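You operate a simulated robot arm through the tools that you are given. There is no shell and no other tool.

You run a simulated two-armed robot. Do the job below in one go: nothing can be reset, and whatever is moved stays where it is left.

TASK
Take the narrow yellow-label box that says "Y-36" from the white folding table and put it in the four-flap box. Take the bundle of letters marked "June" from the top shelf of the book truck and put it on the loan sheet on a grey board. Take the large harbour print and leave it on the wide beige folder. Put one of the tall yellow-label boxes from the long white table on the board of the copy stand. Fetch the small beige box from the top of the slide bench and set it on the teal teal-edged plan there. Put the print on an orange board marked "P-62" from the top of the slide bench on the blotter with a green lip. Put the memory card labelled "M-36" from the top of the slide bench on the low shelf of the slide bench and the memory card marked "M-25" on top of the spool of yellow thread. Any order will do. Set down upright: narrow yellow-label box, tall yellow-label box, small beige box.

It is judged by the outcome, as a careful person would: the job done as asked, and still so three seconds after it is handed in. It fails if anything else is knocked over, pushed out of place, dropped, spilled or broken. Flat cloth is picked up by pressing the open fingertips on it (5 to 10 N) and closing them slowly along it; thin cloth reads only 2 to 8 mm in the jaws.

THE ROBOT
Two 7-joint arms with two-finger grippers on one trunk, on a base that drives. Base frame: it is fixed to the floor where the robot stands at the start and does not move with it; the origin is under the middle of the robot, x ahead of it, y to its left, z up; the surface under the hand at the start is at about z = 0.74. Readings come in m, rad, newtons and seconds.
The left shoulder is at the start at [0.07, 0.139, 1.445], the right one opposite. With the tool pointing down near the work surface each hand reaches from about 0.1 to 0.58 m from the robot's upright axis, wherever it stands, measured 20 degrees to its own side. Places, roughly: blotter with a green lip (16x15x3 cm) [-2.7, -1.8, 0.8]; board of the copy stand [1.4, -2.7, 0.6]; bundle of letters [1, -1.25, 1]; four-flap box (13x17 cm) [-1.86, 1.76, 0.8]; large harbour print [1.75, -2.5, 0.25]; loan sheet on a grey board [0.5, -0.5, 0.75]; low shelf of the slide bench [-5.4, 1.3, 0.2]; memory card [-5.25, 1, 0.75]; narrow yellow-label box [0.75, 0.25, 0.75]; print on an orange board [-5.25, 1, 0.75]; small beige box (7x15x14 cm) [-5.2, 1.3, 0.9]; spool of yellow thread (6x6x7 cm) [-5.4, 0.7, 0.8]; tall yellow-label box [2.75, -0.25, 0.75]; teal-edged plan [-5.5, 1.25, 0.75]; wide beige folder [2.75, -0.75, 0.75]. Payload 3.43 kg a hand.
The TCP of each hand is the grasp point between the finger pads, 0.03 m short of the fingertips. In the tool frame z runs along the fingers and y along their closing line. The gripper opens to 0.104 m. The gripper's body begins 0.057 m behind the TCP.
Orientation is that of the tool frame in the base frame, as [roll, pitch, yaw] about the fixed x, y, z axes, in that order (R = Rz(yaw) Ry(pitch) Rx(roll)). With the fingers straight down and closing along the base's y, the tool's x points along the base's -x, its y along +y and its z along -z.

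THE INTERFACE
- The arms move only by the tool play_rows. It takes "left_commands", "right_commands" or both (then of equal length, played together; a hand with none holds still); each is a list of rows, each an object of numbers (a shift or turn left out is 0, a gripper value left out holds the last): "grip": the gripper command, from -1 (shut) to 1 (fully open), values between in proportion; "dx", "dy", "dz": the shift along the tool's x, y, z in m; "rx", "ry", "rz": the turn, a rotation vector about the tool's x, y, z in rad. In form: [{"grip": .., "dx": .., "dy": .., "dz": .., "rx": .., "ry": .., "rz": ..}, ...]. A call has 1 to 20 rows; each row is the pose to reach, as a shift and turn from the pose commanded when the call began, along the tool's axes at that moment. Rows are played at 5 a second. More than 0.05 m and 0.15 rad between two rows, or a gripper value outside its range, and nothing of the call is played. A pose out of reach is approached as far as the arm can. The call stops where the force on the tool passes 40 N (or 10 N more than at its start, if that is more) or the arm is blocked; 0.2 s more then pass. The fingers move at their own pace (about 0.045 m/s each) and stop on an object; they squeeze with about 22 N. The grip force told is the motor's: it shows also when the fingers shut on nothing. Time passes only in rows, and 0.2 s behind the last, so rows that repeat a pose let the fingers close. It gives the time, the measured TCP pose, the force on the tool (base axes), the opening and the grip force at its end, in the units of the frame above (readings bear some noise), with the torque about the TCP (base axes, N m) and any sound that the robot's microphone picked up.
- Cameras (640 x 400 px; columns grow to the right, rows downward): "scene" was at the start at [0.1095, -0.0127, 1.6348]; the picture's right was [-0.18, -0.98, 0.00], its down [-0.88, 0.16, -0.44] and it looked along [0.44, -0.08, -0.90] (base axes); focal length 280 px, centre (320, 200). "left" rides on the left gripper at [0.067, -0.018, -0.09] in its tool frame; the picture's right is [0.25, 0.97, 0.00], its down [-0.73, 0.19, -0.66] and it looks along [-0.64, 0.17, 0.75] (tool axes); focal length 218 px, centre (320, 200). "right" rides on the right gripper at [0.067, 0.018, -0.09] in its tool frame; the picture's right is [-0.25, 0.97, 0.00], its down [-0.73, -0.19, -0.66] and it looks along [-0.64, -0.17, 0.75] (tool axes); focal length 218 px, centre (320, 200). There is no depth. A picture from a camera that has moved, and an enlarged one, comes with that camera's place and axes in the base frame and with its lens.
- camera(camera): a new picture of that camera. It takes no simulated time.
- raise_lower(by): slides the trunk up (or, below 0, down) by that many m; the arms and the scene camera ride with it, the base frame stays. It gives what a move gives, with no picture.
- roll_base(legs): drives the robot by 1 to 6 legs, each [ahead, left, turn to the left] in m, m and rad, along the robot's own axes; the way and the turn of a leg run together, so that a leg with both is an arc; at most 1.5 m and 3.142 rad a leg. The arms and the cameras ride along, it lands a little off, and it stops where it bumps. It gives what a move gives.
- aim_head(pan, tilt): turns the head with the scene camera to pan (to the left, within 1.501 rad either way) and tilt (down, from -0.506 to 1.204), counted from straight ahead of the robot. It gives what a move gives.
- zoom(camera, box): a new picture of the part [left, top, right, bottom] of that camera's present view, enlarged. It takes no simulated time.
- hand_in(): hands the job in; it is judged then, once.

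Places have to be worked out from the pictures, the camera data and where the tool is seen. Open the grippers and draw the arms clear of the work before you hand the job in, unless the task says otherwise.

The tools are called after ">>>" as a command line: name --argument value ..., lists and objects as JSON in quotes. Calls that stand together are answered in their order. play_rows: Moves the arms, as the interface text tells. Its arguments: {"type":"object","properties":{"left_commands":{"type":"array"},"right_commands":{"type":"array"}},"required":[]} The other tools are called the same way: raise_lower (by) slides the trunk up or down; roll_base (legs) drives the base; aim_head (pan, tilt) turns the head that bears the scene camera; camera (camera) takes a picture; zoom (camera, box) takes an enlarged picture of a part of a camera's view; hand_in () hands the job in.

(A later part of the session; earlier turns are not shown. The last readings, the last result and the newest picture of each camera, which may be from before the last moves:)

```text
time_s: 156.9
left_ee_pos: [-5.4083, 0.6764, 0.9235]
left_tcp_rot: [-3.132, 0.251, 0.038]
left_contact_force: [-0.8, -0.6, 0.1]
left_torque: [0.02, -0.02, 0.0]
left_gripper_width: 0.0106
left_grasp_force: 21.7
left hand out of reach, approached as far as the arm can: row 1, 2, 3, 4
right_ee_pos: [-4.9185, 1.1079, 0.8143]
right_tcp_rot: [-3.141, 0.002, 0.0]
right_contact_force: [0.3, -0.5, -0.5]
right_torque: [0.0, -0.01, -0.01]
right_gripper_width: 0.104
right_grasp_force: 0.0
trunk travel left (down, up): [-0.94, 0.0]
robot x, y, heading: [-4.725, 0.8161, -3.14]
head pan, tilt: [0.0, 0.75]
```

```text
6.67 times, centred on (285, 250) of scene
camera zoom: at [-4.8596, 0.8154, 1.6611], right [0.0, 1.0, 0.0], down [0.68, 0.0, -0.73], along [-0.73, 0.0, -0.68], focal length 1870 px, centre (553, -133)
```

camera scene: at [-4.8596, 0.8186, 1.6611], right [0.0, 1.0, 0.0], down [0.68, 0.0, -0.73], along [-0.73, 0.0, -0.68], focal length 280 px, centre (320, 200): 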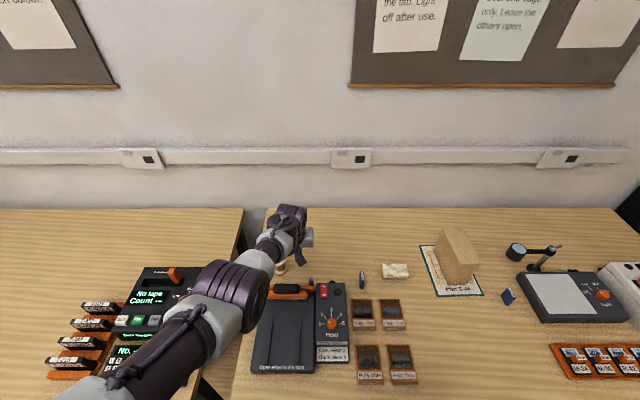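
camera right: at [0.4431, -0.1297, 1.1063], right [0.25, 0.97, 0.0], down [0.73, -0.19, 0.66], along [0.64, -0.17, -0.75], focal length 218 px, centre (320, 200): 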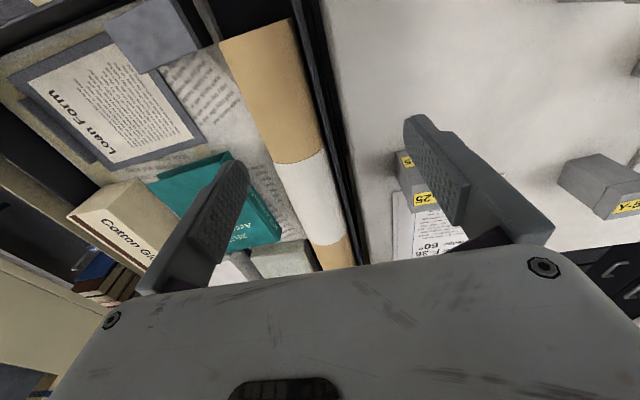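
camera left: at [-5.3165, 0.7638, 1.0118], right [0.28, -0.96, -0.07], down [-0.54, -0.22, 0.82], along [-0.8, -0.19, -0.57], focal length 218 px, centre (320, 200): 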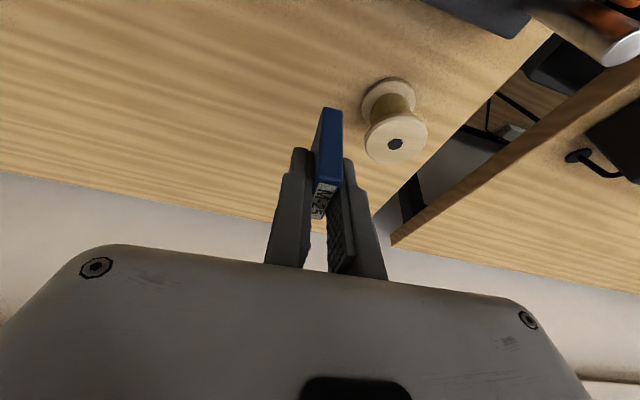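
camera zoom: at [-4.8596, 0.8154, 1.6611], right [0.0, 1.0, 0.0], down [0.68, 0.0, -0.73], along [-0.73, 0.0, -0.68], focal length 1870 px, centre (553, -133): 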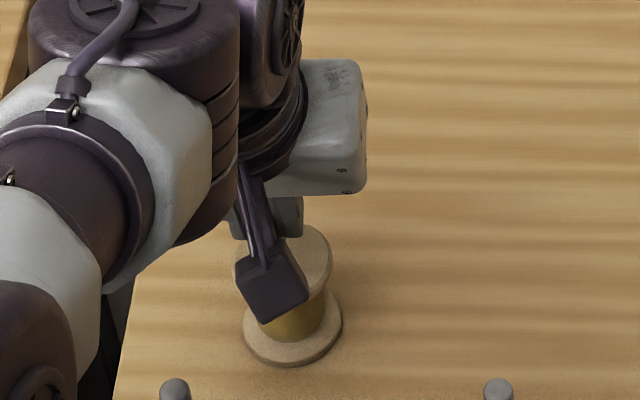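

The arm hits its outer limit at this trunk height. I raise the hand 5.5 cm (recentring), then lower the trunk by 6 cm to regain margin.

>>> play_rows --left_commands '[{"grip": -1, "dx": -0.005, "dz": -0.0184}, {"grip": -1, "dx": -0.013, "dy": -0.001, "dz": -0.034}, {"grip": -1, "dx": -0.0243, "dy": -0.0019, "dz": -0.0506}, {"grip": -1, "dx": -0.0243, "dy": -0.0019, "dz": -0.0506}]'

>>> raise_lower --by -0.05

>>> zoom --camera "left" --box '[240, 40, 420, 220]'

```text
time_s: 157.9
left_ee_pos: [-5.4189, 0.679, 0.9808]
left_tcp_rot: [-3.134, 0.252, 0.04]
left_contact_force: [-0.5, -0.2, -0.6]
left_torque: [-0.01, -0.02, -0.01]
left_gripper_width: 0.0107
left_grasp_force: 22.2
right_ee_pos: [-4.9175, 1.1078, 0.8153]
right_tcp_rot: [-3.139, 0.001, 0.0]
right_contact_force: [-0.1, 0.6, -0.4]
right_torque: [0.04, 0.01, 0.0]
right_gripper_width: 0.1038
right_grasp_force: 0.0
trunk travel left (down, up): [-0.94, 0.0]
robot x, y, heading: [-4.7198, 0.8185, -3.147]
head pan, tilt: [0.0, 0.75]
```

```text
time_s: 158.8
left_ee_pos: [-5.4195, 0.6794, 0.9299]
left_tcp_rot: [-3.133, 0.252, 0.037]
left_contact_force: [0.4, -0.5, 0.5]
left_torque: [0.01, 0.01, 0.02]
left_gripper_width: 0.011
left_grasp_force: 21.7
right_ee_pos: [-4.9182, 1.1077, 0.7659]
right_tcp_rot: [-3.141, 0.002, 0.002]
right_contact_force: [-1.0, -0.6, -0.3]
right_torque: [0.03, -0.02, -0.02]
right_gripper_width: 0.104
right_grasp_force: 0.1
trunk travel left (down, up): [-0.89, 0.05]
robot x, y, heading: [-4.7234, 0.8176, -3.141]
head pan, tilt: [0.0, 0.75]
```

```text
2.22 times, centred on (330, 130) of left
camera zoom: at [-5.3328, 0.6989, 1.0006], right [0.28, -0.96, -0.07], down [-0.54, -0.22, 0.82], along [-0.8, -0.19, -0.57], focal length 485 px, centre (298, 356)
```

zoom: 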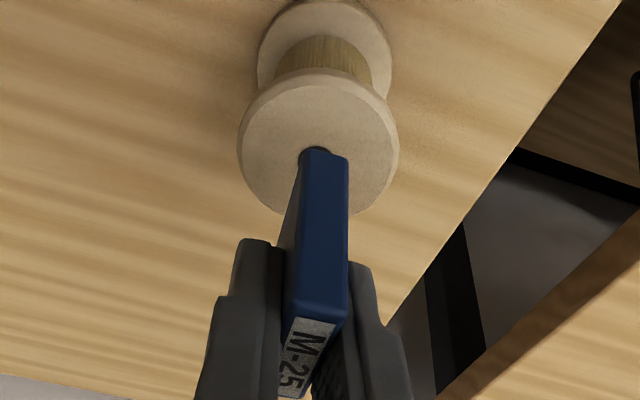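

Centred with margin now. Lowering: 15 mm, then small steps.

>>> play_rows --left_commands '[{"grip": -1, "dx": 0.002, "dy": 0.001, "dz": 0.0077}, {"grip": -1, "dx": 0.0037, "dy": 0.001, "dz": 0.0145}, {"grip": -1, "dx": 0.0037, "dy": 0.001, "dz": 0.0145}]'

>>> play_rows --left_commands '[{"grip": -1, "dx": 0.0005, "dz": 0.002}, {"grip": -1, "dx": 0.001, "dz": 0.004}, {"grip": -1, "dx": 0.001, "dz": 0.004}]'

>>> zoom --camera "left" --box '[240, 40, 420, 220]'

```text
time_s: 159.6
left_ee_pos: [-5.418, 0.6784, 0.9148]
left_tcp_rot: [-3.134, 0.252, 0.039]
left_contact_force: [0.8, 0.9, 0.1]
left_torque: [0.01, -0.03, 0.01]
left_gripper_width: 0.0112
left_grasp_force: 21.8
right_ee_pos: [-4.9172, 1.1065, 0.7658]
right_tcp_rot: [-3.14, 0.001, 0.0]
right_contact_force: [-0.5, -0.2, 0.2]
right_torque: [0.01, -0.03, 0.03]
right_gripper_width: 0.1038
right_grasp_force: 0.0
trunk travel left (down, up): [-0.89, 0.05]
robot x, y, heading: [-4.7247, 0.8181, -3.139]
head pan, tilt: [0.0, 0.75]
```

```text
time_s: 160.4
left_ee_pos: [-5.4186, 0.6784, 0.9105]
left_tcp_rot: [-3.133, 0.25, 0.038]
left_contact_force: [-0.2, 0.1, -0.2]
left_torque: [0.01, -0.01, 0.03]
left_gripper_width: 0.0107
left_grasp_force: 22.2
right_ee_pos: [-4.9182, 1.1089, 0.7653]
right_tcp_rot: [-3.14, 0.001, 0.0]
right_contact_force: [-0.4, 0.1, -0.3]
right_torque: [0.01, -0.02, 0.03]
right_gripper_width: 0.1039
right_grasp_force: 0.0
trunk travel left (down, up): [-0.89, 0.05]
robot x, y, heading: [-4.7233, 0.8193, -3.143]
head pan, tilt: [0.0, 0.75]
```

```text
2.22 times, centred on (330, 130) of left
camera zoom: at [-5.3329, 0.6982, 0.9809], right [0.28, -0.96, -0.07], down [-0.54, -0.22, 0.82], along [-0.8, -0.19, -0.57], focal length 485 px, centre (298, 356)
```

zoom: 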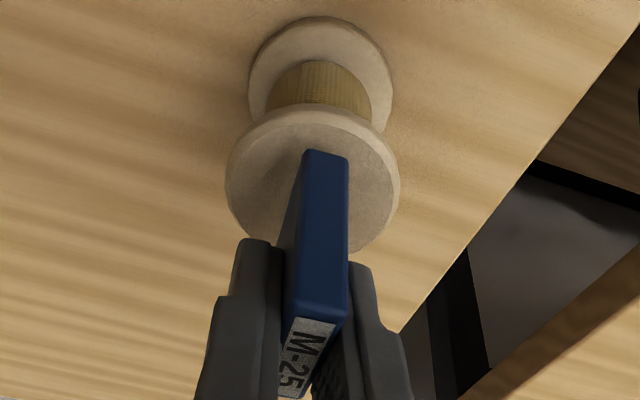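

>>> play_rows --left_commands '[{"grip": -1, "dx": 0.0005, "dz": 0.0015}, {"grip": -1, "dx": 0.0007, "dz": 0.0025}, {"grip": -1, "dx": 0.0007, "dz": 0.0025}]'

>>> zoom --camera "scene" --box '[240, 200, 340, 290]'

```text
time_s: 161.2
left_ee_pos: [-5.4197, 0.679, 0.9083]
left_tcp_rot: [-3.133, 0.251, 0.038]
left_contact_force: [-0.8, 1.1, -0.2]
left_torque: [0.01, 0.03, -0.01]
left_gripper_width: 0.0109
left_grasp_force: 21.6
right_ee_pos: [-4.9184, 1.1072, 0.765]
right_tcp_rot: [-3.141, 0.002, -0.001]
right_contact_force: [0.9, 0.3, -0.4]
right_torque: [0.0, -0.01, 0.04]
right_gripper_width: 0.1043
right_grasp_force: 0.2
trunk travel left (down, up): [-0.89, 0.05]
robot x, y, heading: [-4.7248, 0.8151, -3.145]
head pan, tilt: [0.0, 0.75]
```

```text
4.44 times, centred on (290, 245) of scene
camera zoom: at [-4.8595, 0.8157, 1.6111], right [0.0, 1.0, 0.0], down [0.68, 0.0, -0.73], along [-0.73, 0.0, -0.68], focal length 1247 px, centre (453, 0)
```

zoom: 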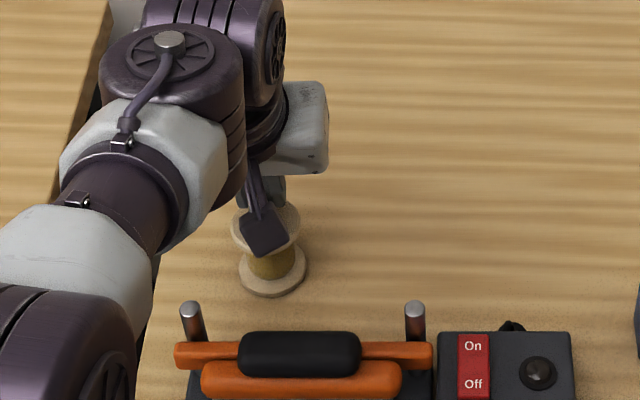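

>>> play_rows --left_commands '[{"grip": -1, "dx": 0.0004, "dz": 0.0015}, {"grip": -1, "dx": 0.0007, "dz": 0.0028}, {"grip": -1, "dx": 0.0007, "dz": 0.0028}]'

>>> zoom --camera "left" --box '[240, 40, 420, 220]'

```text
time_s: 162.0
left_ee_pos: [-5.4201, 0.679, 0.9058]
left_tcp_rot: [-3.132, 0.25, 0.039]
left_contact_force: [0.2, -0.9, 0.4]
left_torque: [0.0, 0.05, 0.04]
left_gripper_width: 0.0109
left_grasp_force: 22.4
right_ee_pos: [-4.9178, 1.1085, 0.7653]
right_tcp_rot: [-3.139, 0.002, 0.0]
right_contact_force: [0.2, 0.4, 1.3]
right_torque: [0.03, 0.02, -0.02]
right_gripper_width: 0.1041
right_grasp_force: 0.0
trunk travel left (down, up): [-0.89, 0.05]
robot x, y, heading: [-4.7224, 0.8147, -3.14]
head pan, tilt: [0.0, 0.75]
```

```text
2.22 times, centred on (330, 130) of left
camera zoom: at [-5.333, 0.6983, 0.9756], right [0.28, -0.96, -0.07], down [-0.54, -0.22, 0.82], along [-0.8, -0.19, -0.57], focal length 485 px, centre (298, 356)
```

zoom: 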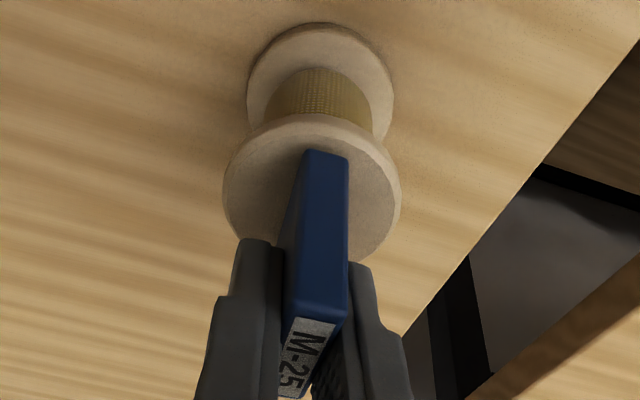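

>>> play_rows --left_commands '[{"grip": -1, "dx": 0.0004, "dz": 0.0015}, {"grip": -1, "dx": 0.0007, "dz": 0.0028}, {"grip": -1, "dx": 0.0007, "dz": 0.0028}]'

```text
time_s: 162.8
left_ee_pos: [-5.4191, 0.6796, 0.9027]
left_tcp_rot: [-3.133, 0.252, 0.039]
left_contact_force: [-0.6, -0.7, 2.7]
left_torque: [-0.06, 0.03, 0.01]
left_gripper_width: 0.0107
left_grasp_force: 21.8
right_ee_pos: [-4.9175, 1.1073, 0.765]
right_tcp_rot: [3.141, 0.001, -0.001]
right_contact_force: [0.1, 0.0, -0.2]
right_torque: [0.04, -0.02, 0.01]
right_gripper_width: 0.1038
right_grasp_force: 0.1
trunk travel left (down, up): [-0.89, 0.05]
robot x, y, heading: [-4.7238, 0.8153, -3.144]
head pan, tilt: [0.0, 0.75]
```

Contact with the spool (2.7 N). I open the fingers slowly, just enough to clear, and check the card stands before lifting with the trunk.

>>> play_rows --left_commands '[{"grip": -0.8, "dz": 0.0004}, {"grip": -0.7, "dz": 0.0004}, {"grip": -0.6, "dz": 0.0004}, {"grip": -0.5, "dz": 0.0004}, {"grip": -0.4, "dz": 0.0004}, {"grip": -0.3, "dz": 0.0004}, {"grip": -0.3, "dz": 0.0004}]'

>>> zoom --camera "left" --box '[240, 40, 420, 220]'

```text
time_s: 164.4
left_ee_pos: [-5.4193, 0.6783, 0.9016]
left_tcp_rot: [-3.132, 0.251, 0.036]
left_contact_force: [0.0, 0.0, -0.7]
left_torque: [-0.05, 0.01, 0.0]
left_gripper_width: 0.0364
left_grasp_force: 0.1
right_ee_pos: [-4.9182, 1.108, 0.7651]
right_tcp_rot: [-3.14, 0.002, 0.0]
right_contact_force: [0.8, -0.2, -0.3]
right_torque: [0.0, 0.0, 0.0]
right_gripper_width: 0.1042
right_grasp_force: 0.1
trunk travel left (down, up): [-0.89, 0.05]
robot x, y, heading: [-4.7208, 0.8203, -3.14]
head pan, tilt: [0.0, 0.75]
```

```text
2.22 times, centred on (330, 130) of left
camera zoom: at [-5.3329, 0.698, 0.9723], right [0.28, -0.96, -0.07], down [-0.54, -0.22, 0.82], along [-0.8, -0.19, -0.57], focal length 485 px, centre (298, 356)
```

zoom: 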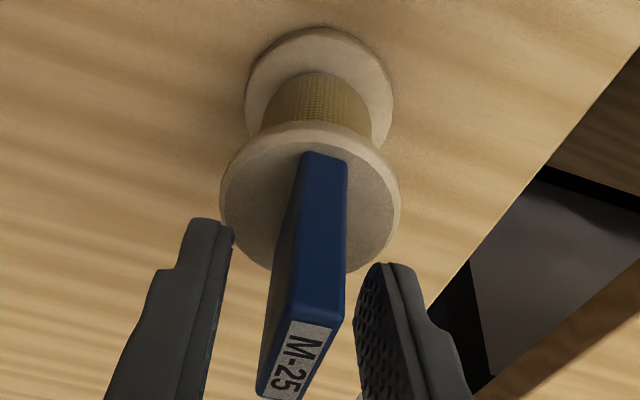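

The card stands upright on the spool. I lift straight up with the trunk, then further with the arm.

>>> raise_lower --by 0.05

>>> play_rows --left_commands '[{"grip": -0.3, "dx": -0.0075, "dz": -0.029}, {"grip": -0.3, "dx": -0.015, "dz": -0.058}, {"grip": -0.3, "dx": -0.02, "dz": -0.0775}, {"grip": -0.3, "dx": -0.02, "dz": -0.0775}]'

>>> camera --camera "left"

>>> camera --camera "scene"

```text
time_s: 165.3
left_ee_pos: [-5.4198, 0.6773, 0.9516]
left_tcp_rot: [-3.132, 0.251, 0.04]
left_contact_force: [-0.1, -0.1, 0.2]
left_torque: [0.0, 0.0, 0.02]
left_gripper_width: 0.0364
left_grasp_force: 0.1
right_ee_pos: [-4.9182, 1.109, 0.8152]
right_tcp_rot: [-3.141, 0.001, -0.002]
right_contact_force: [0.4, -0.1, -0.1]
right_torque: [-0.01, 0.02, 0.0]
right_gripper_width: 0.1039
right_grasp_force: 0.0
trunk travel left (down, up): [-0.94, 0.0]
robot x, y, heading: [-4.7244, 0.8161, -3.143]
head pan, tilt: [0.0, 0.75]
```

```text
time_s: 166.3
left_ee_pos: [-5.419, 0.6765, 1.0327]
left_tcp_rot: [-3.134, 0.251, 0.041]
left_contact_force: [-0.6, 0.2, 0.1]
left_torque: [-0.03, 0.02, -0.01]
left_gripper_width: 0.0366
left_grasp_force: 0.2
right_ee_pos: [-4.9187, 1.1073, 0.8158]
right_tcp_rot: [-3.139, 0.001, 0.0]
right_contact_force: [-0.9, -0.8, 0.3]
right_torque: [0.0, 0.03, 0.03]
right_gripper_width: 0.1041
right_grasp_force: 0.0
trunk travel left (down, up): [-0.94, 0.0]
robot x, y, heading: [-4.7247, 0.8162, -3.14]
head pan, tilt: [0.0, 0.75]
```

```text
taken
camera left: at [-5.3328, 0.6965, 1.1023], right [0.28, -0.96, -0.07], down [-0.54, -0.22, 0.82], along [-0.8, -0.19, -0.57], focal length 218 px, centre (320, 200)
```

left: 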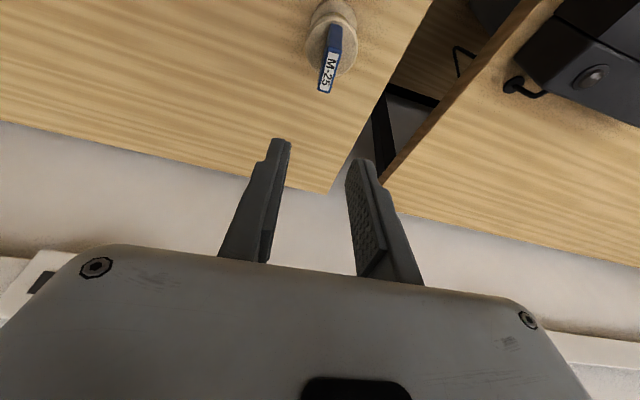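

```text
taken
camera scene: at [-4.8593, 0.8156, 1.6612], right [0.0, 1.0, 0.0], down [0.68, 0.0, -0.73], along [-0.73, 0.0, -0.68], focal length 280 px, centre (320, 200)
```

scene: 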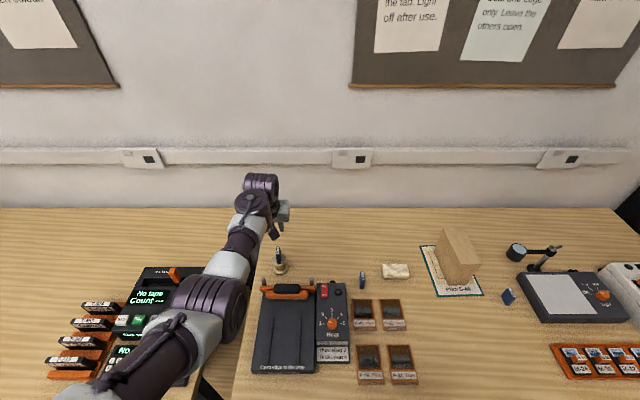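

M-25 stands securely on the spool. I strafe right 0.13 m and lower the trunk 0.08 m to set up for M-36.

>>> roll_base --legs '[[0, -0.13, 0]]'

>>> raise_lower --by -0.06

>>> play_rows --left_commands '[{"grip": -0.2, "dx": 0.018, "dy": -0.04}, {"grip": -0.2, "dx": 0.036, "dy": -0.08}, {"grip": -0.2, "dx": 0.05, "dy": -0.12, "dz": -0.01}, {"grip": -0.2, "dx": 0.055, "dy": -0.147, "dz": -0.0137}, {"grip": -0.2, "dx": 0.055, "dy": -0.147, "dz": -0.0137}]'

>>> camera --camera "left"

>>> zoom --camera "left" --box '[250, 0, 410, 120]'

```text
time_s: 167.6
left_ee_pos: [-5.4186, 0.8063, 1.0321]
left_tcp_rot: [-3.132, 0.252, 0.038]
left_contact_force: [-1.5, -0.7, 0.0]
left_torque: [0.03, -0.01, -0.01]
left_gripper_width: 0.0362
left_grasp_force: 0.0
right_ee_pos: [-4.9183, 1.237, 0.8155]
right_tcp_rot: [-3.139, 0.001, -0.002]
right_contact_force: [-0.7, 0.6, 0.2]
right_torque: [0.01, 0.01, 0.03]
right_gripper_width: 0.104
right_grasp_force: 0.1
trunk travel left (down, up): [-0.94, 0.0]
robot x, y, heading: [-4.7246, 0.9513, 3.14]
head pan, tilt: [0.0, 0.75]
```

```text
time_s: 168.6
left_ee_pos: [-5.4188, 0.8086, 0.9728]
left_tcp_rot: [-3.134, 0.251, 0.038]
left_contact_force: [0.0, -0.6, 0.4]
left_torque: [0.03, 0.0, 0.02]
left_gripper_width: 0.0364
left_grasp_force: 0.0
right_ee_pos: [-4.9182, 1.2384, 0.7544]
right_tcp_rot: [-3.14, 0.001, -0.002]
right_contact_force: [0.5, 0.2, 0.3]
right_torque: [0.02, -0.02, 0.0]
right_gripper_width: 0.104
right_grasp_force: 0.0
trunk travel left (down, up): [-0.88, 0.06]
robot x, y, heading: [-4.7227, 0.945, 3.141]
head pan, tilt: [0.0, 0.75]
```

```text
time_s: 169.8
left_ee_pos: [-5.3693, 0.9578, 0.9733]
left_tcp_rot: [-3.132, 0.252, 0.038]
left_contact_force: [0.2, -0.4, 1.1]
left_torque: [0.02, 0.01, -0.03]
left_gripper_width: 0.0417
left_grasp_force: 0.1
right_ee_pos: [-4.918, 1.238, 0.7552]
right_tcp_rot: [-3.14, 0.001, -0.003]
right_contact_force: [0.5, 0.3, -0.1]
right_torque: [-0.03, 0.0, 0.0]
right_gripper_width: 0.1041
right_grasp_force: 0.1
trunk travel left (down, up): [-0.88, 0.06]
robot x, y, heading: [-4.7236, 0.9481, 3.14]
head pan, tilt: [0.0, 0.75]
```

```text
taken
camera left: at [-5.2832, 0.9771, 1.0437], right [0.28, -0.96, -0.07], down [-0.54, -0.22, 0.82], along [-0.8, -0.19, -0.57], focal length 218 px, centre (320, 200)
```

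left: 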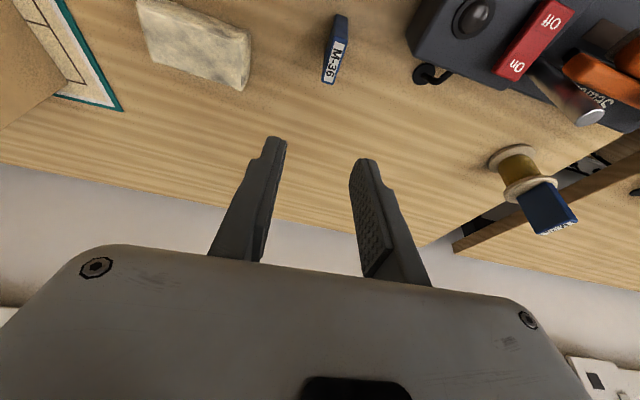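

```text
3.33 times, centred on (330, 60) of left
camera zoom: at [-5.2832, 0.9771, 1.0437], right [0.28, -0.96, -0.07], down [-0.54, -0.22, 0.82], along [-0.8, -0.19, -0.57], focal length 728 px, centre (287, 667)
```

zoom: 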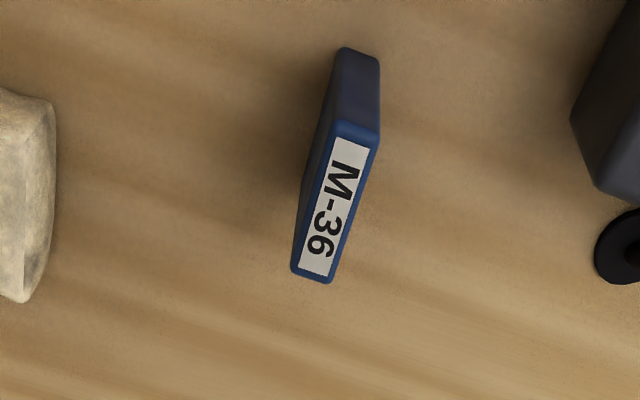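

M-36 centre ≈(-5.362, 0.9546). I descend vertically onto it and grasp.

>>> play_rows --left_commands '[{"grip": -0.2, "dx": 0.0071, "dy": 0.0035, "dz": 0.0}, {"grip": -0.2, "dx": 0.0161, "dy": 0.0035, "dz": 0.035}, {"grip": -0.2, "dx": 0.0251, "dy": 0.0035, "dz": 0.07}, {"grip": -0.2, "dx": 0.0333, "dy": 0.0035, "dz": 0.102}, {"grip": -0.2, "dx": 0.0395, "dy": 0.0035, "dz": 0.1254}, {"grip": -0.2, "dx": 0.0395, "dy": 0.0035, "dz": 0.1254}]'

>>> camera --camera "left"

```text
time_s: 171.2
left_ee_pos: [-5.3556, 0.9539, 0.8441]
left_tcp_rot: [-3.132, 0.251, 0.036]
left_contact_force: [0.1, -0.9, 0.3]
left_torque: [-0.01, 0.0, 0.01]
left_gripper_width: 0.0415
left_grasp_force: 0.1
left hand out of reach, approached as far as the arm can: row 5, 6
right_ee_pos: [-4.918, 1.238, 0.7554]
right_tcp_rot: [3.141, 0.003, -0.002]
right_contact_force: [-0.5, 0.7, -0.4]
right_torque: [0.0, -0.04, -0.02]
right_gripper_width: 0.1041
right_grasp_force: 0.0
trunk travel left (down, up): [-0.88, 0.06]
robot x, y, heading: [-4.7223, 0.9433, 3.14]
head pan, tilt: [0.0, 0.75]
```

```text
taken
camera left: at [-5.27, 0.9739, 0.9141], right [0.28, -0.96, -0.07], down [-0.54, -0.22, 0.82], along [-0.8, -0.19, -0.57], focal length 218 px, centre (320, 200)
```

left: 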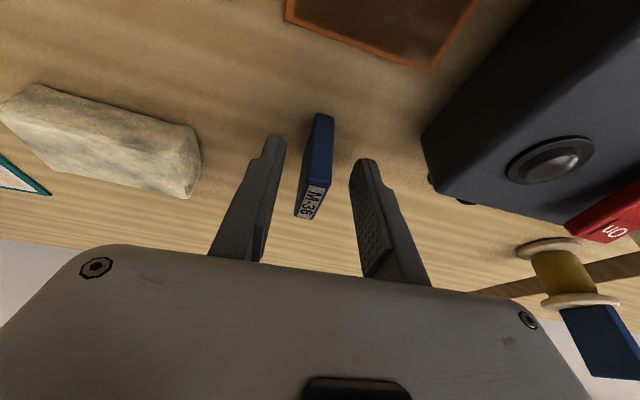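

M-36 is between the fingers. I close, then lift with the trunk.

>>> play_rows --left_commands '[{"grip": -0.5}, {"grip": -0.7}, {"grip": -0.9}, {"grip": -1}, {"grip": -1}, {"grip": -1}]'

>>> raise_lower --by 0.06

>>> camera --camera "left"

```text
time_s: 172.6
left_ee_pos: [-5.357, 0.9551, 0.8436]
left_tcp_rot: [-3.133, 0.252, 0.038]
left_contact_force: [-0.2, -0.7, 0.9]
left_torque: [0.02, 0.0, 0.02]
left_gripper_width: 0.0109
left_grasp_force: 22.2
right_ee_pos: [-4.9179, 1.2379, 0.7549]
right_tcp_rot: [-3.141, 0.002, -0.003]
right_contact_force: [-0.8, 0.4, -1.0]
right_torque: [0.03, -0.02, -0.01]
right_gripper_width: 0.104
right_grasp_force: 0.1
trunk travel left (down, up): [-0.88, 0.06]
robot x, y, heading: [-4.7244, 0.9471, 3.143]
head pan, tilt: [0.0, 0.75]
```

```text
time_s: 173.6
left_ee_pos: [-5.3569, 0.9547, 0.9027]
left_tcp_rot: [-3.133, 0.251, 0.038]
left_contact_force: [-0.2, -0.2, -0.8]
left_torque: [0.0, -0.01, 0.03]
left_gripper_width: 0.011
left_grasp_force: 22.2
right_ee_pos: [-4.9185, 1.2383, 0.8151]
right_tcp_rot: [3.14, 0.001, -0.001]
right_contact_force: [0.1, -0.7, 0.2]
right_torque: [0.02, -0.01, 0.0]
right_gripper_width: 0.104
right_grasp_force: 0.0
trunk travel left (down, up): [-0.94, 0.0]
robot x, y, heading: [-4.7228, 0.9492, 3.143]
head pan, tilt: [0.0, 0.75]
```

```text
taken
camera left: at [-5.2705, 0.974, 0.974], right [0.28, -0.96, -0.07], down [-0.54, -0.22, 0.82], along [-0.8, -0.19, -0.57], focal length 218 px, centre (320, 200)
```

left: 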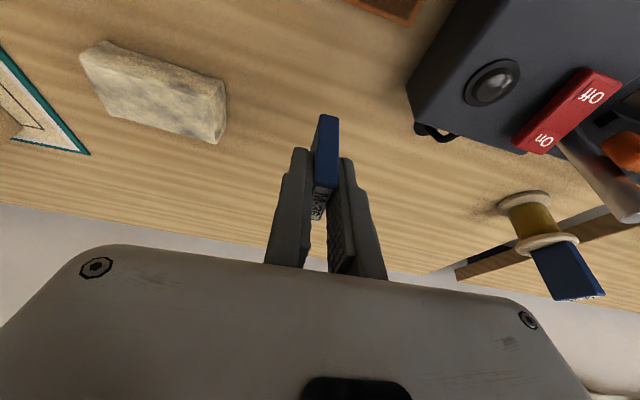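

M-36 is held. I raise it 5 cm more and back away from the bench by 0.5 m.

>>> play_rows --left_commands '[{"grip": -1, "dx": -0.006, "dz": -0.024}, {"grip": -1, "dx": -0.0125, "dz": -0.0484}, {"grip": -1, "dx": -0.0125, "dz": -0.0484}]'

>>> roll_base --legs '[[-0.5, 0, 0]]'

>>> raise_lower --by -0.58

>>> aim_head --pan 0.0 --tilt 0.6

>>> camera --camera "scene"

>>> camera --camera "left"

```text
time_s: 174.4
left_ee_pos: [-5.3558, 0.9566, 0.9534]
left_tcp_rot: [-3.132, 0.25, 0.036]
left_contact_force: [0.6, 0.2, 0.1]
left_torque: [0.0, -0.01, 0.01]
left_gripper_width: 0.0108
left_grasp_force: 21.8
right_ee_pos: [-4.9175, 1.2382, 0.8147]
right_tcp_rot: [3.142, 0.0, 0.0]
right_contact_force: [0.0, 0.4, -0.6]
right_torque: [0.0, 0.0, 0.0]
right_gripper_width: 0.1039
right_grasp_force: 0.0
trunk travel left (down, up): [-0.94, 0.0]
robot x, y, heading: [-4.7197, 0.9502, 3.14]
head pan, tilt: [0.0, 0.75]
```

```text
time_s: 177.3
left_ee_pos: [-4.86, 0.953, 0.953]
left_tcp_rot: [-3.133, 0.249, 0.041]
left_contact_force: [0.0, -0.6, -0.4]
left_torque: [-0.02, 0.0, 0.01]
left_gripper_width: 0.0111
left_grasp_force: 22.0
right_ee_pos: [-4.4232, 1.2375, 0.8143]
right_tcp_rot: [-3.141, 0.001, 0.002]
right_contact_force: [0.3, 0.7, -0.7]
right_torque: [-0.01, -0.01, 0.01]
right_gripper_width: 0.1043
right_grasp_force: 0.1
trunk travel left (down, up): [-0.94, 0.0]
robot x, y, heading: [-4.2291, 0.9465, -3.142]
head pan, tilt: [0.0, 0.75]
```

```text
refused: -0.58 is not a number from -0.4 to 0.4
```

```text
time_s: 178.0
left_ee_pos: [-4.8583, 0.9539, 0.9537]
left_tcp_rot: [-3.134, 0.25, 0.04]
left_contact_force: [-0.3, 0.0, 0.1]
left_torque: [-0.01, 0.0, 0.01]
left_gripper_width: 0.0109
left_grasp_force: 22.2
right_ee_pos: [-4.4227, 1.2381, 0.8144]
right_tcp_rot: [-3.141, 0.004, 0.001]
right_contact_force: [0.2, -0.2, -1.5]
right_torque: [0.01, -0.03, 0.01]
right_gripper_width: 0.1039
right_grasp_force: 0.1
trunk travel left (down, up): [-0.94, 0.0]
robot x, y, heading: [-4.2297, 0.9448, -3.138]
head pan, tilt: [0.0, 0.6]
```

```text
taken
camera scene: at [-4.3685, 0.9463, 1.674], right [0.0, 1.0, 0.0], down [0.57, 0.0, -0.82], along [-0.82, 0.0, -0.57], focal length 280 px, centre (320, 200)
```

scene: 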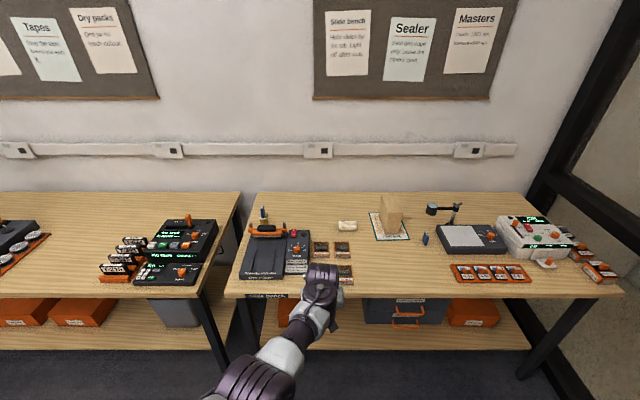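

```text
taken
camera left: at [-4.7729, 0.9736, 1.0242], right [0.28, -0.96, -0.07], down [-0.54, -0.22, 0.82], along [-0.8, -0.19, -0.57], focal length 218 px, centre (320, 200)
```

left: 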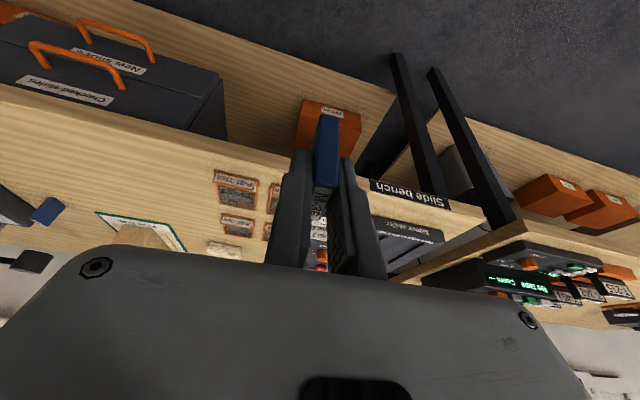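

Trunk steps are limited to 0.4 m; I lower by 0.3 twice (hands are clear of the bench edge), then look at the shelf.

>>> raise_lower --by -0.3

>>> raise_lower --by -0.3

>>> aim_head --pan 0.0 --tilt 0.5

>>> camera --camera "scene"

>>> camera --camera "left"

```text
time_s: 181.0
left_ee_pos: [-4.8595, 0.9584, 0.652]
left_tcp_rot: [3.142, 0.25, 0.037]
left_contact_force: [0.1, -0.8, -0.5]
left_torque: [0.03, -0.04, 0.02]
left_gripper_width: 0.0109
left_grasp_force: 22.4
right_ee_pos: [-4.4229, 1.2424, 0.5121]
right_tcp_rot: [3.136, 0.001, 0.003]
right_contact_force: [-0.6, -0.4, -0.1]
right_torque: [0.03, -0.02, 0.0]
right_gripper_width: 0.104
right_grasp_force: 0.0
trunk travel left (down, up): [-0.64, 0.3]
robot x, y, heading: [-4.2293, 0.9491, -3.142]
head pan, tilt: [0.0, 0.6]
```

```text
time_s: 184.0
left_ee_pos: [-4.8598, 0.9564, 0.3526]
left_tcp_rot: [-3.14, 0.251, 0.038]
left_contact_force: [0.0, 0.2, -0.6]
left_torque: [0.0, 0.01, -0.01]
left_gripper_width: 0.0108
left_grasp_force: 21.9
right_ee_pos: [-4.4217, 1.2427, 0.2132]
right_tcp_rot: [-3.14, 0.002, 0.006]
right_contact_force: [-0.6, -0.1, -0.2]
right_torque: [0.03, -0.02, -0.02]
right_gripper_width: 0.1042
right_grasp_force: 0.1
trunk travel left (down, up): [-0.34, 0.6]
robot x, y, heading: [-4.2259, 0.9473, -3.134]
head pan, tilt: [0.0, 0.6]
```

```text
time_s: 184.7
left_ee_pos: [-4.8581, 0.9541, 0.3527]
left_tcp_rot: [-3.14, 0.251, 0.038]
left_contact_force: [-0.5, -0.3, 0.1]
left_torque: [-0.03, 0.04, 0.01]
left_gripper_width: 0.0109
left_grasp_force: 22.2
right_ee_pos: [-4.4234, 1.2442, 0.2139]
right_tcp_rot: [-3.14, 0.003, 0.004]
right_contact_force: [-0.7, -0.4, 0.2]
right_torque: [0.01, -0.03, -0.01]
right_gripper_width: 0.1042
right_grasp_force: 0.0
trunk travel left (down, up): [-0.34, 0.6]
robot x, y, heading: [-4.2284, 0.9485, -3.139]
head pan, tilt: [0.0, 0.499]
```

```text
taken
camera scene: at [-4.3717, 0.9535, 1.0826], right [0.0, 1.0, -0.01], down [0.48, -0.01, -0.88], along [-0.88, 0.0, -0.48], focal length 280 px, centre (320, 200)
```

scene: 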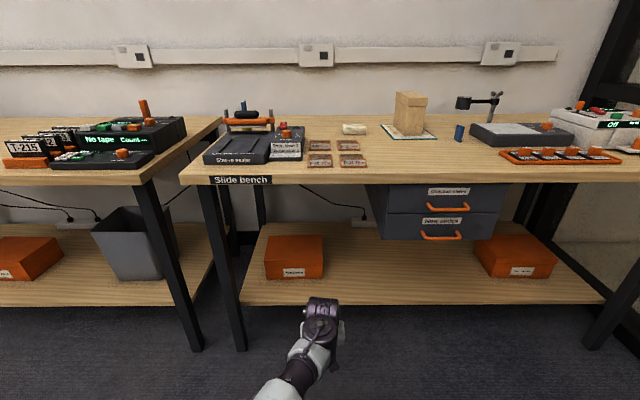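

```text
taken
camera left: at [-4.773, 0.9758, 0.4232], right [0.28, -0.96, -0.06], down [-0.54, -0.21, 0.82], along [-0.8, -0.2, -0.57], focal length 218 px, centre (320, 200)
```

left: 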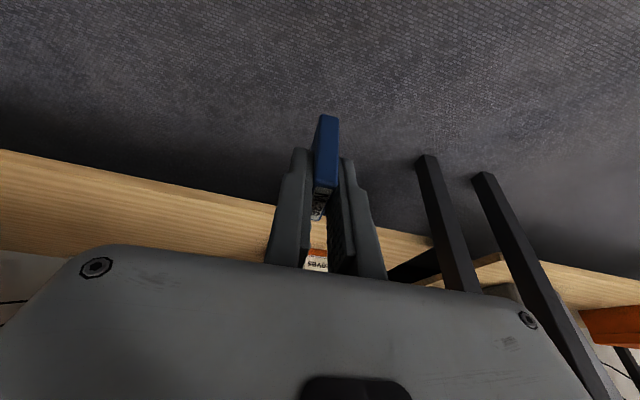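

The shelf is clear in front/right of the orange box near y≈0.985. I lower the hand 3 cm and drive forward ~0.31 m so the card comes over the shelf's front part, under the bench top.

>>> play_rows --left_commands '[{"grip": -1, "dx": 0.004, "dz": 0.0145}, {"grip": -1, "dx": 0.0075, "dz": 0.029}, {"grip": -1, "dx": 0.0075, "dz": 0.029}]'

>>> roll_base --legs '[[0.2, -0.03, 0]]'

>>> camera --camera "scene"

>>> camera --camera "left"

```text
time_s: 185.5
left_ee_pos: [-4.8589, 0.9579, 0.3244]
left_tcp_rot: [-3.138, 0.252, 0.039]
left_contact_force: [0.2, -0.3, -0.6]
left_torque: [-0.02, -0.01, 0.01]
left_gripper_width: 0.0111
left_grasp_force: 22.3
right_ee_pos: [-4.4227, 1.2435, 0.2132]
right_tcp_rot: [-3.14, 0.004, 0.004]
right_contact_force: [-0.1, -0.5, -0.9]
right_torque: [0.03, -0.01, 0.01]
right_gripper_width: 0.1038
right_grasp_force: 0.0
trunk travel left (down, up): [-0.34, 0.6]
robot x, y, heading: [-4.2276, 0.9455, -3.136]
head pan, tilt: [0.0, 0.499]
```

```text
time_s: 187.1
left_ee_pos: [-5.0587, 0.9833, 0.3236]
left_tcp_rot: [-3.139, 0.251, 0.043]
left_contact_force: [-0.1, 0.0, -0.2]
left_torque: [0.03, -0.02, -0.03]
left_gripper_width: 0.0107
left_grasp_force: 22.3
right_ee_pos: [-4.6233, 1.273, 0.2135]
right_tcp_rot: [-3.14, 0.003, 0.006]
right_contact_force: [0.1, 0.1, -0.4]
right_torque: [0.0, 0.02, -0.02]
right_gripper_width: 0.1038
right_grasp_force: 0.1
trunk travel left (down, up): [-0.34, 0.6]
robot x, y, heading: [-4.4262, 0.9779, -3.136]
head pan, tilt: [0.0, 0.499]
```

```text
taken
camera scene: at [-4.5711, 0.9824, 1.0831], right [0.0, 1.0, -0.01], down [0.48, 0.0, -0.88], along [-0.88, -0.01, -0.48], focal length 280 px, centre (320, 200)
```

scene: 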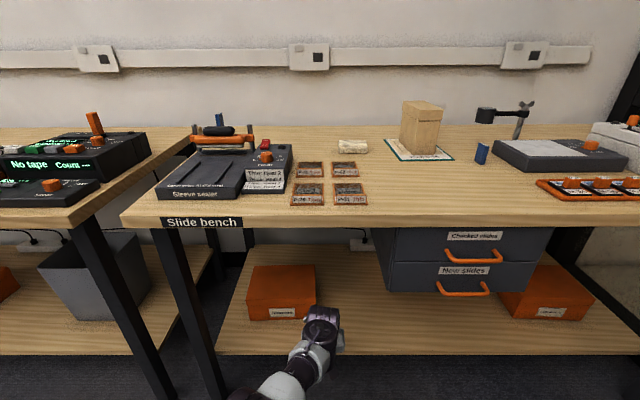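

```text
taken
camera left: at [-4.9731, 1.0038, 0.3945], right [0.28, -0.96, -0.06], down [-0.53, -0.21, 0.82], along [-0.8, -0.2, -0.57], focal length 218 px, centre (320, 200)
```

left: 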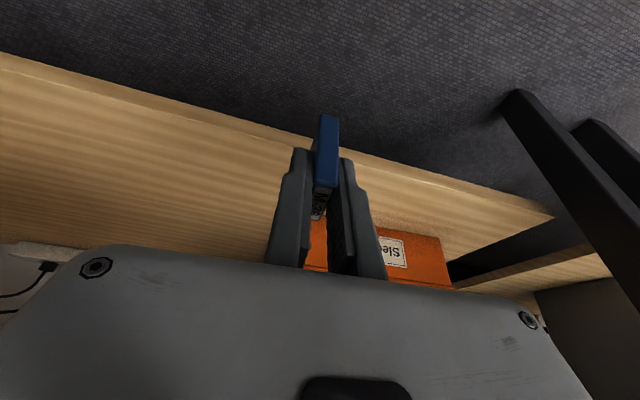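

The card is approaching the shelf's front edge (x≈-5.12). I continue ahead 0.115 m.

>>> roll_base --legs '[[0.115, 0, 0]]'

>>> camera --camera "scene"

>>> camera --camera "left"

```text
time_s: 188.3
left_ee_pos: [-5.1727, 0.9794, 0.3242]
left_tcp_rot: [-3.139, 0.251, 0.046]
left_contact_force: [0.6, 0.1, -0.9]
left_torque: [-0.01, 0.02, -0.01]
left_gripper_width: 0.0108
left_grasp_force: 22.3
right_ee_pos: [-4.7386, 1.2725, 0.214]
right_tcp_rot: [-3.133, 0.002, 0.013]
right_contact_force: [0.2, -0.1, 0.7]
right_torque: [0.0, -0.01, -0.02]
right_gripper_width: 0.1038
right_grasp_force: 0.0
trunk travel left (down, up): [-0.34, 0.6]
robot x, y, heading: [-4.544, 0.978, -3.137]
head pan, tilt: [0.0, 0.499]
```

```text
taken
camera scene: at [-4.6856, 0.9783, 1.0832], right [-0.01, 1.0, 0.0], down [0.48, 0.0, -0.88], along [-0.88, -0.01, -0.48], focal length 280 px, centre (320, 200)
```

scene: 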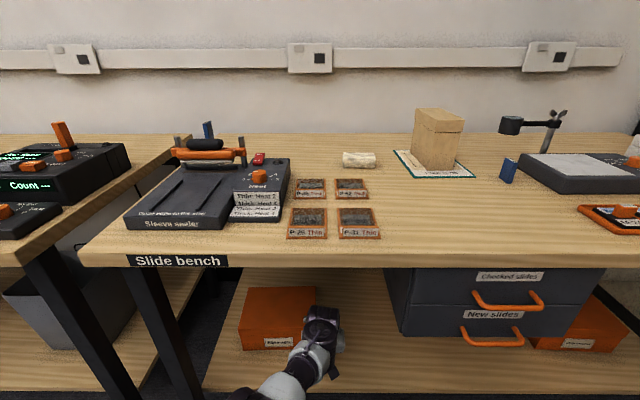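

```text
taken
camera left: at [-5.0873, 1.0006, 0.3945], right [0.29, -0.96, -0.07], down [-0.53, -0.22, 0.82], along [-0.79, -0.2, -0.57], focal length 218 px, centre (320, 200)
```

left: 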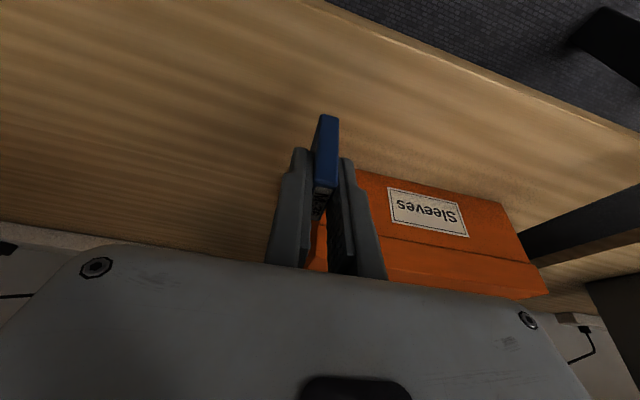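

I lower using the trunk: first 3 cm, then in small steps to contact.

>>> raise_lower --by -0.03

>>> zoom --camera "left" --box '[220, 60, 440, 260]'

```text
time_s: 189.1
left_ee_pos: [-5.1723, 0.9795, 0.2939]
left_tcp_rot: [-3.137, 0.251, 0.046]
left_contact_force: [0.0, -0.6, -1.5]
left_torque: [0.01, 0.0, -0.01]
left_gripper_width: 0.0109
left_grasp_force: 21.7
right_ee_pos: [-4.7404, 1.2738, 0.1844]
right_tcp_rot: [-3.13, 0.003, 0.014]
right_contact_force: [0.0, -0.2, -0.8]
right_torque: [-0.01, -0.03, 0.01]
right_gripper_width: 0.1041
right_grasp_force: 0.1
trunk travel left (down, up): [-0.31, 0.63]
robot x, y, heading: [-4.5431, 0.9786, -3.126]
head pan, tilt: [0.0, 0.499]
```

```text
2.00 times, centred on (330, 160) of left
camera zoom: at [-5.0872, 1.0001, 0.364], right [0.29, -0.96, -0.07], down [-0.53, -0.22, 0.82], along [-0.8, -0.2, -0.57], focal length 436 px, centre (300, 280)
```

zoom: 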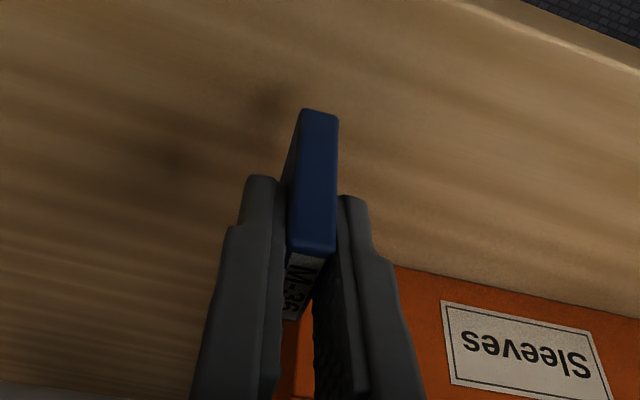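

>>> raise_lower --by -0.006

>>> raise_lower --by -0.004

>>> zoom --camera "left" --box '[220, 60, 440, 260]'

```text
time_s: 189.6
left_ee_pos: [-5.173, 0.9805, 0.2882]
left_tcp_rot: [-3.136, 0.249, 0.044]
left_contact_force: [0.5, 0.2, 0.3]
left_torque: [0.01, -0.02, 0.01]
left_gripper_width: 0.0108
left_grasp_force: 21.7
right_ee_pos: [-4.7387, 1.2732, 0.1803]
right_tcp_rot: [-3.13, 0.003, 0.015]
right_contact_force: [-0.7, 0.4, 0.2]
right_torque: [0.0, -0.02, 0.02]
right_gripper_width: 0.104
right_grasp_force: 0.0
trunk travel left (down, up): [-0.304, 0.636]
robot x, y, heading: [-4.5403, 0.9752, -3.136]
head pan, tilt: [0.0, 0.499]
```

```text
time_s: 190.1
left_ee_pos: [-5.1724, 0.9798, 0.2837]
left_tcp_rot: [-3.136, 0.252, 0.045]
left_contact_force: [-1.0, 0.1, 0.1]
left_torque: [0.03, 0.04, -0.02]
left_gripper_width: 0.0111
left_grasp_force: 22.0
right_ee_pos: [-4.7384, 1.2738, 0.1753]
right_tcp_rot: [-3.128, 0.0, 0.013]
right_contact_force: [-0.2, 1.1, -0.3]
right_torque: [0.02, 0.01, 0.0]
right_gripper_width: 0.1041
right_grasp_force: 0.1
trunk travel left (down, up): [-0.3, 0.64]
robot x, y, heading: [-4.5381, 0.9748, -3.135]
head pan, tilt: [0.0, 0.499]
```

```text
2.00 times, centred on (330, 160) of left
camera zoom: at [-5.0873, 1.0001, 0.3542], right [0.29, -0.96, -0.07], down [-0.53, -0.22, 0.82], along [-0.79, -0.2, -0.57], focal length 436 px, centre (300, 280)
```

zoom: 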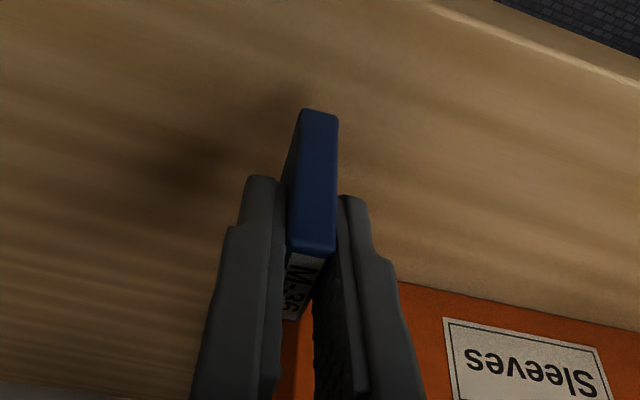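

>>> raise_lower --by -0.004

>>> raise_lower --by -0.004

>>> zoom --camera "left" --box '[220, 60, 440, 260]'

```text
time_s: 190.7
left_ee_pos: [-5.1725, 0.9799, 0.2801]
left_tcp_rot: [-3.135, 0.251, 0.044]
left_contact_force: [0.3, 0.8, -1.0]
left_torque: [-0.02, -0.04, 0.0]
left_gripper_width: 0.0108
left_grasp_force: 22.0
right_ee_pos: [-4.7398, 1.2742, 0.171]
right_tcp_rot: [-3.129, 0.001, 0.014]
right_contact_force: [-0.1, 0.0, -0.4]
right_torque: [0.02, -0.02, -0.03]
right_gripper_width: 0.1039
right_grasp_force: 0.0
trunk travel left (down, up): [-0.296, 0.644]
robot x, y, heading: [-4.5431, 0.9722, -3.13]
head pan, tilt: [0.0, 0.499]
```

```text
time_s: 191.2
left_ee_pos: [-5.1729, 0.9796, 0.2754]
left_tcp_rot: [-3.136, 0.251, 0.045]
left_contact_force: [0.3, 0.1, -0.1]
left_torque: [-0.01, 0.01, 0.02]
left_gripper_width: 0.011
left_grasp_force: 22.1
right_ee_pos: [-4.7379, 1.2733, 0.1672]
right_tcp_rot: [-3.13, 0.001, 0.015]
right_contact_force: [0.5, -0.1, 0.5]
right_torque: [0.02, -0.02, 0.04]
right_gripper_width: 0.1041
right_grasp_force: 0.0
trunk travel left (down, up): [-0.292, 0.648]
robot x, y, heading: [-4.5412, 0.9774, -3.134]
head pan, tilt: [0.0, 0.499]
```

```text
2.00 times, centred on (330, 160) of left
camera zoom: at [-5.0873, 1.0, 0.3462], right [0.29, -0.96, -0.07], down [-0.53, -0.22, 0.82], along [-0.79, -0.2, -0.57], focal length 436 px, centre (300, 280)
```

zoom: 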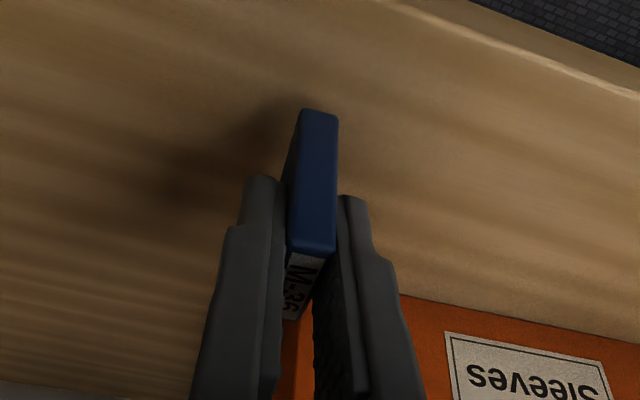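

>>> raise_lower --by -0.004

>>> raise_lower --by -0.004

>>> zoom --camera "left" --box '[220, 60, 440, 260]'

```text
time_s: 191.7
left_ee_pos: [-5.1729, 0.9792, 0.2726]
left_tcp_rot: [-3.137, 0.253, 0.047]
left_contact_force: [-0.1, -1.2, -0.2]
left_torque: [-0.01, -0.03, -0.02]
left_gripper_width: 0.011
left_grasp_force: 21.6
right_ee_pos: [-4.7396, 1.2733, 0.1636]
right_tcp_rot: [-3.13, 0.001, 0.014]
right_contact_force: [0.1, 0.6, -0.1]
right_torque: [0.01, -0.02, -0.01]
right_gripper_width: 0.104
right_grasp_force: 0.0
trunk travel left (down, up): [-0.288, 0.652]
robot x, y, heading: [-4.5401, 0.9778, -3.133]
head pan, tilt: [0.0, 0.499]
```

```text
time_s: 192.3
left_ee_pos: [-5.173, 0.9806, 0.267]
left_tcp_rot: [-3.137, 0.252, 0.046]
left_contact_force: [0.4, 0.4, -0.7]
left_torque: [0.0, -0.01, 0.02]
left_gripper_width: 0.011
left_grasp_force: 22.0
right_ee_pos: [-4.739, 1.2738, 0.1593]
right_tcp_rot: [-3.129, 0.003, 0.013]
right_contact_force: [0.7, -0.1, -0.4]
right_torque: [0.03, 0.01, -0.01]
right_gripper_width: 0.1038
right_grasp_force: 0.1
trunk travel left (down, up): [-0.284, 0.656]
robot x, y, heading: [-4.5428, 0.9735, -3.137]
head pan, tilt: [0.0, 0.499]
```

```text
2.00 times, centred on (330, 160) of left
camera zoom: at [-5.0873, 1.0, 0.3382], right [0.29, -0.96, -0.07], down [-0.53, -0.22, 0.82], along [-0.79, -0.2, -0.57], focal length 436 px, centre (300, 280)
```

zoom: 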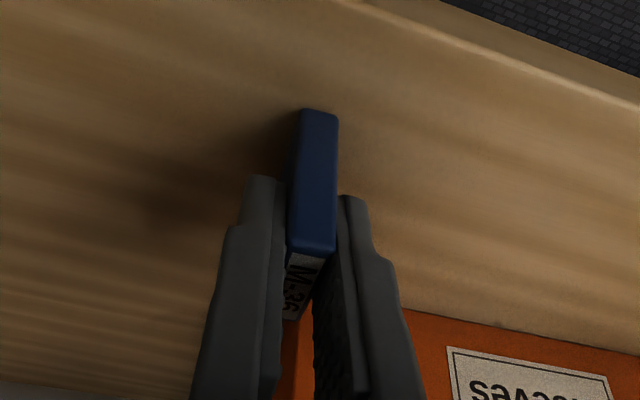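

>>> raise_lower --by -0.004

>>> raise_lower --by -0.004

>>> zoom --camera "left" --box '[220, 60, 440, 260]'

```text
time_s: 192.8
left_ee_pos: [-5.1727, 0.9794, 0.2661]
left_tcp_rot: [-3.134, 0.256, 0.046]
left_contact_force: [1.0, -0.9, 9.4]
left_torque: [-0.06, -0.12, 0.0]
left_gripper_width: 0.011
left_grasp_force: 21.8
right_ee_pos: [-4.7391, 1.2731, 0.1548]
right_tcp_rot: [-3.131, 0.003, 0.012]
right_contact_force: [0.0, -0.3, 0.2]
right_torque: [0.0, 0.0, 0.01]
right_gripper_width: 0.1042
right_grasp_force: 0.0
trunk travel left (down, up): [-0.28, 0.66]
robot x, y, heading: [-4.5436, 0.9745, -3.131]
head pan, tilt: [0.0, 0.499]
```

```text
time_s: 193.3
left_ee_pos: [-5.1744, 0.9803, 0.2633]
left_tcp_rot: [-3.136, 0.26, 0.047]
left_contact_force: [-0.2, -1.5, 21.6]
left_torque: [-0.11, 0.11, 0.0]
left_gripper_width: 0.0109
left_grasp_force: 21.7
right_ee_pos: [-4.7386, 1.2729, 0.152]
right_tcp_rot: [-3.129, 0.006, 0.014]
right_contact_force: [-0.5, 0.3, -0.3]
right_torque: [0.02, -0.03, 0.01]
right_gripper_width: 0.1041
right_grasp_force: 0.1
trunk travel left (down, up): [-0.276, 0.664]
robot x, y, heading: [-4.5428, 0.9754, -3.135]
head pan, tilt: [0.0, 0.499]
```

```text
2.00 times, centred on (330, 160) of left
camera zoom: at [-5.0882, 1.0003, 0.3331], right [0.29, -0.96, -0.07], down [-0.53, -0.22, 0.82], along [-0.8, -0.2, -0.57], focal length 436 px, centre (300, 280)
```

zoom: 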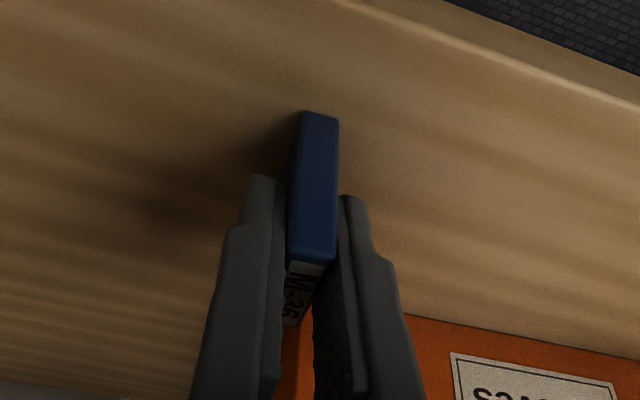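

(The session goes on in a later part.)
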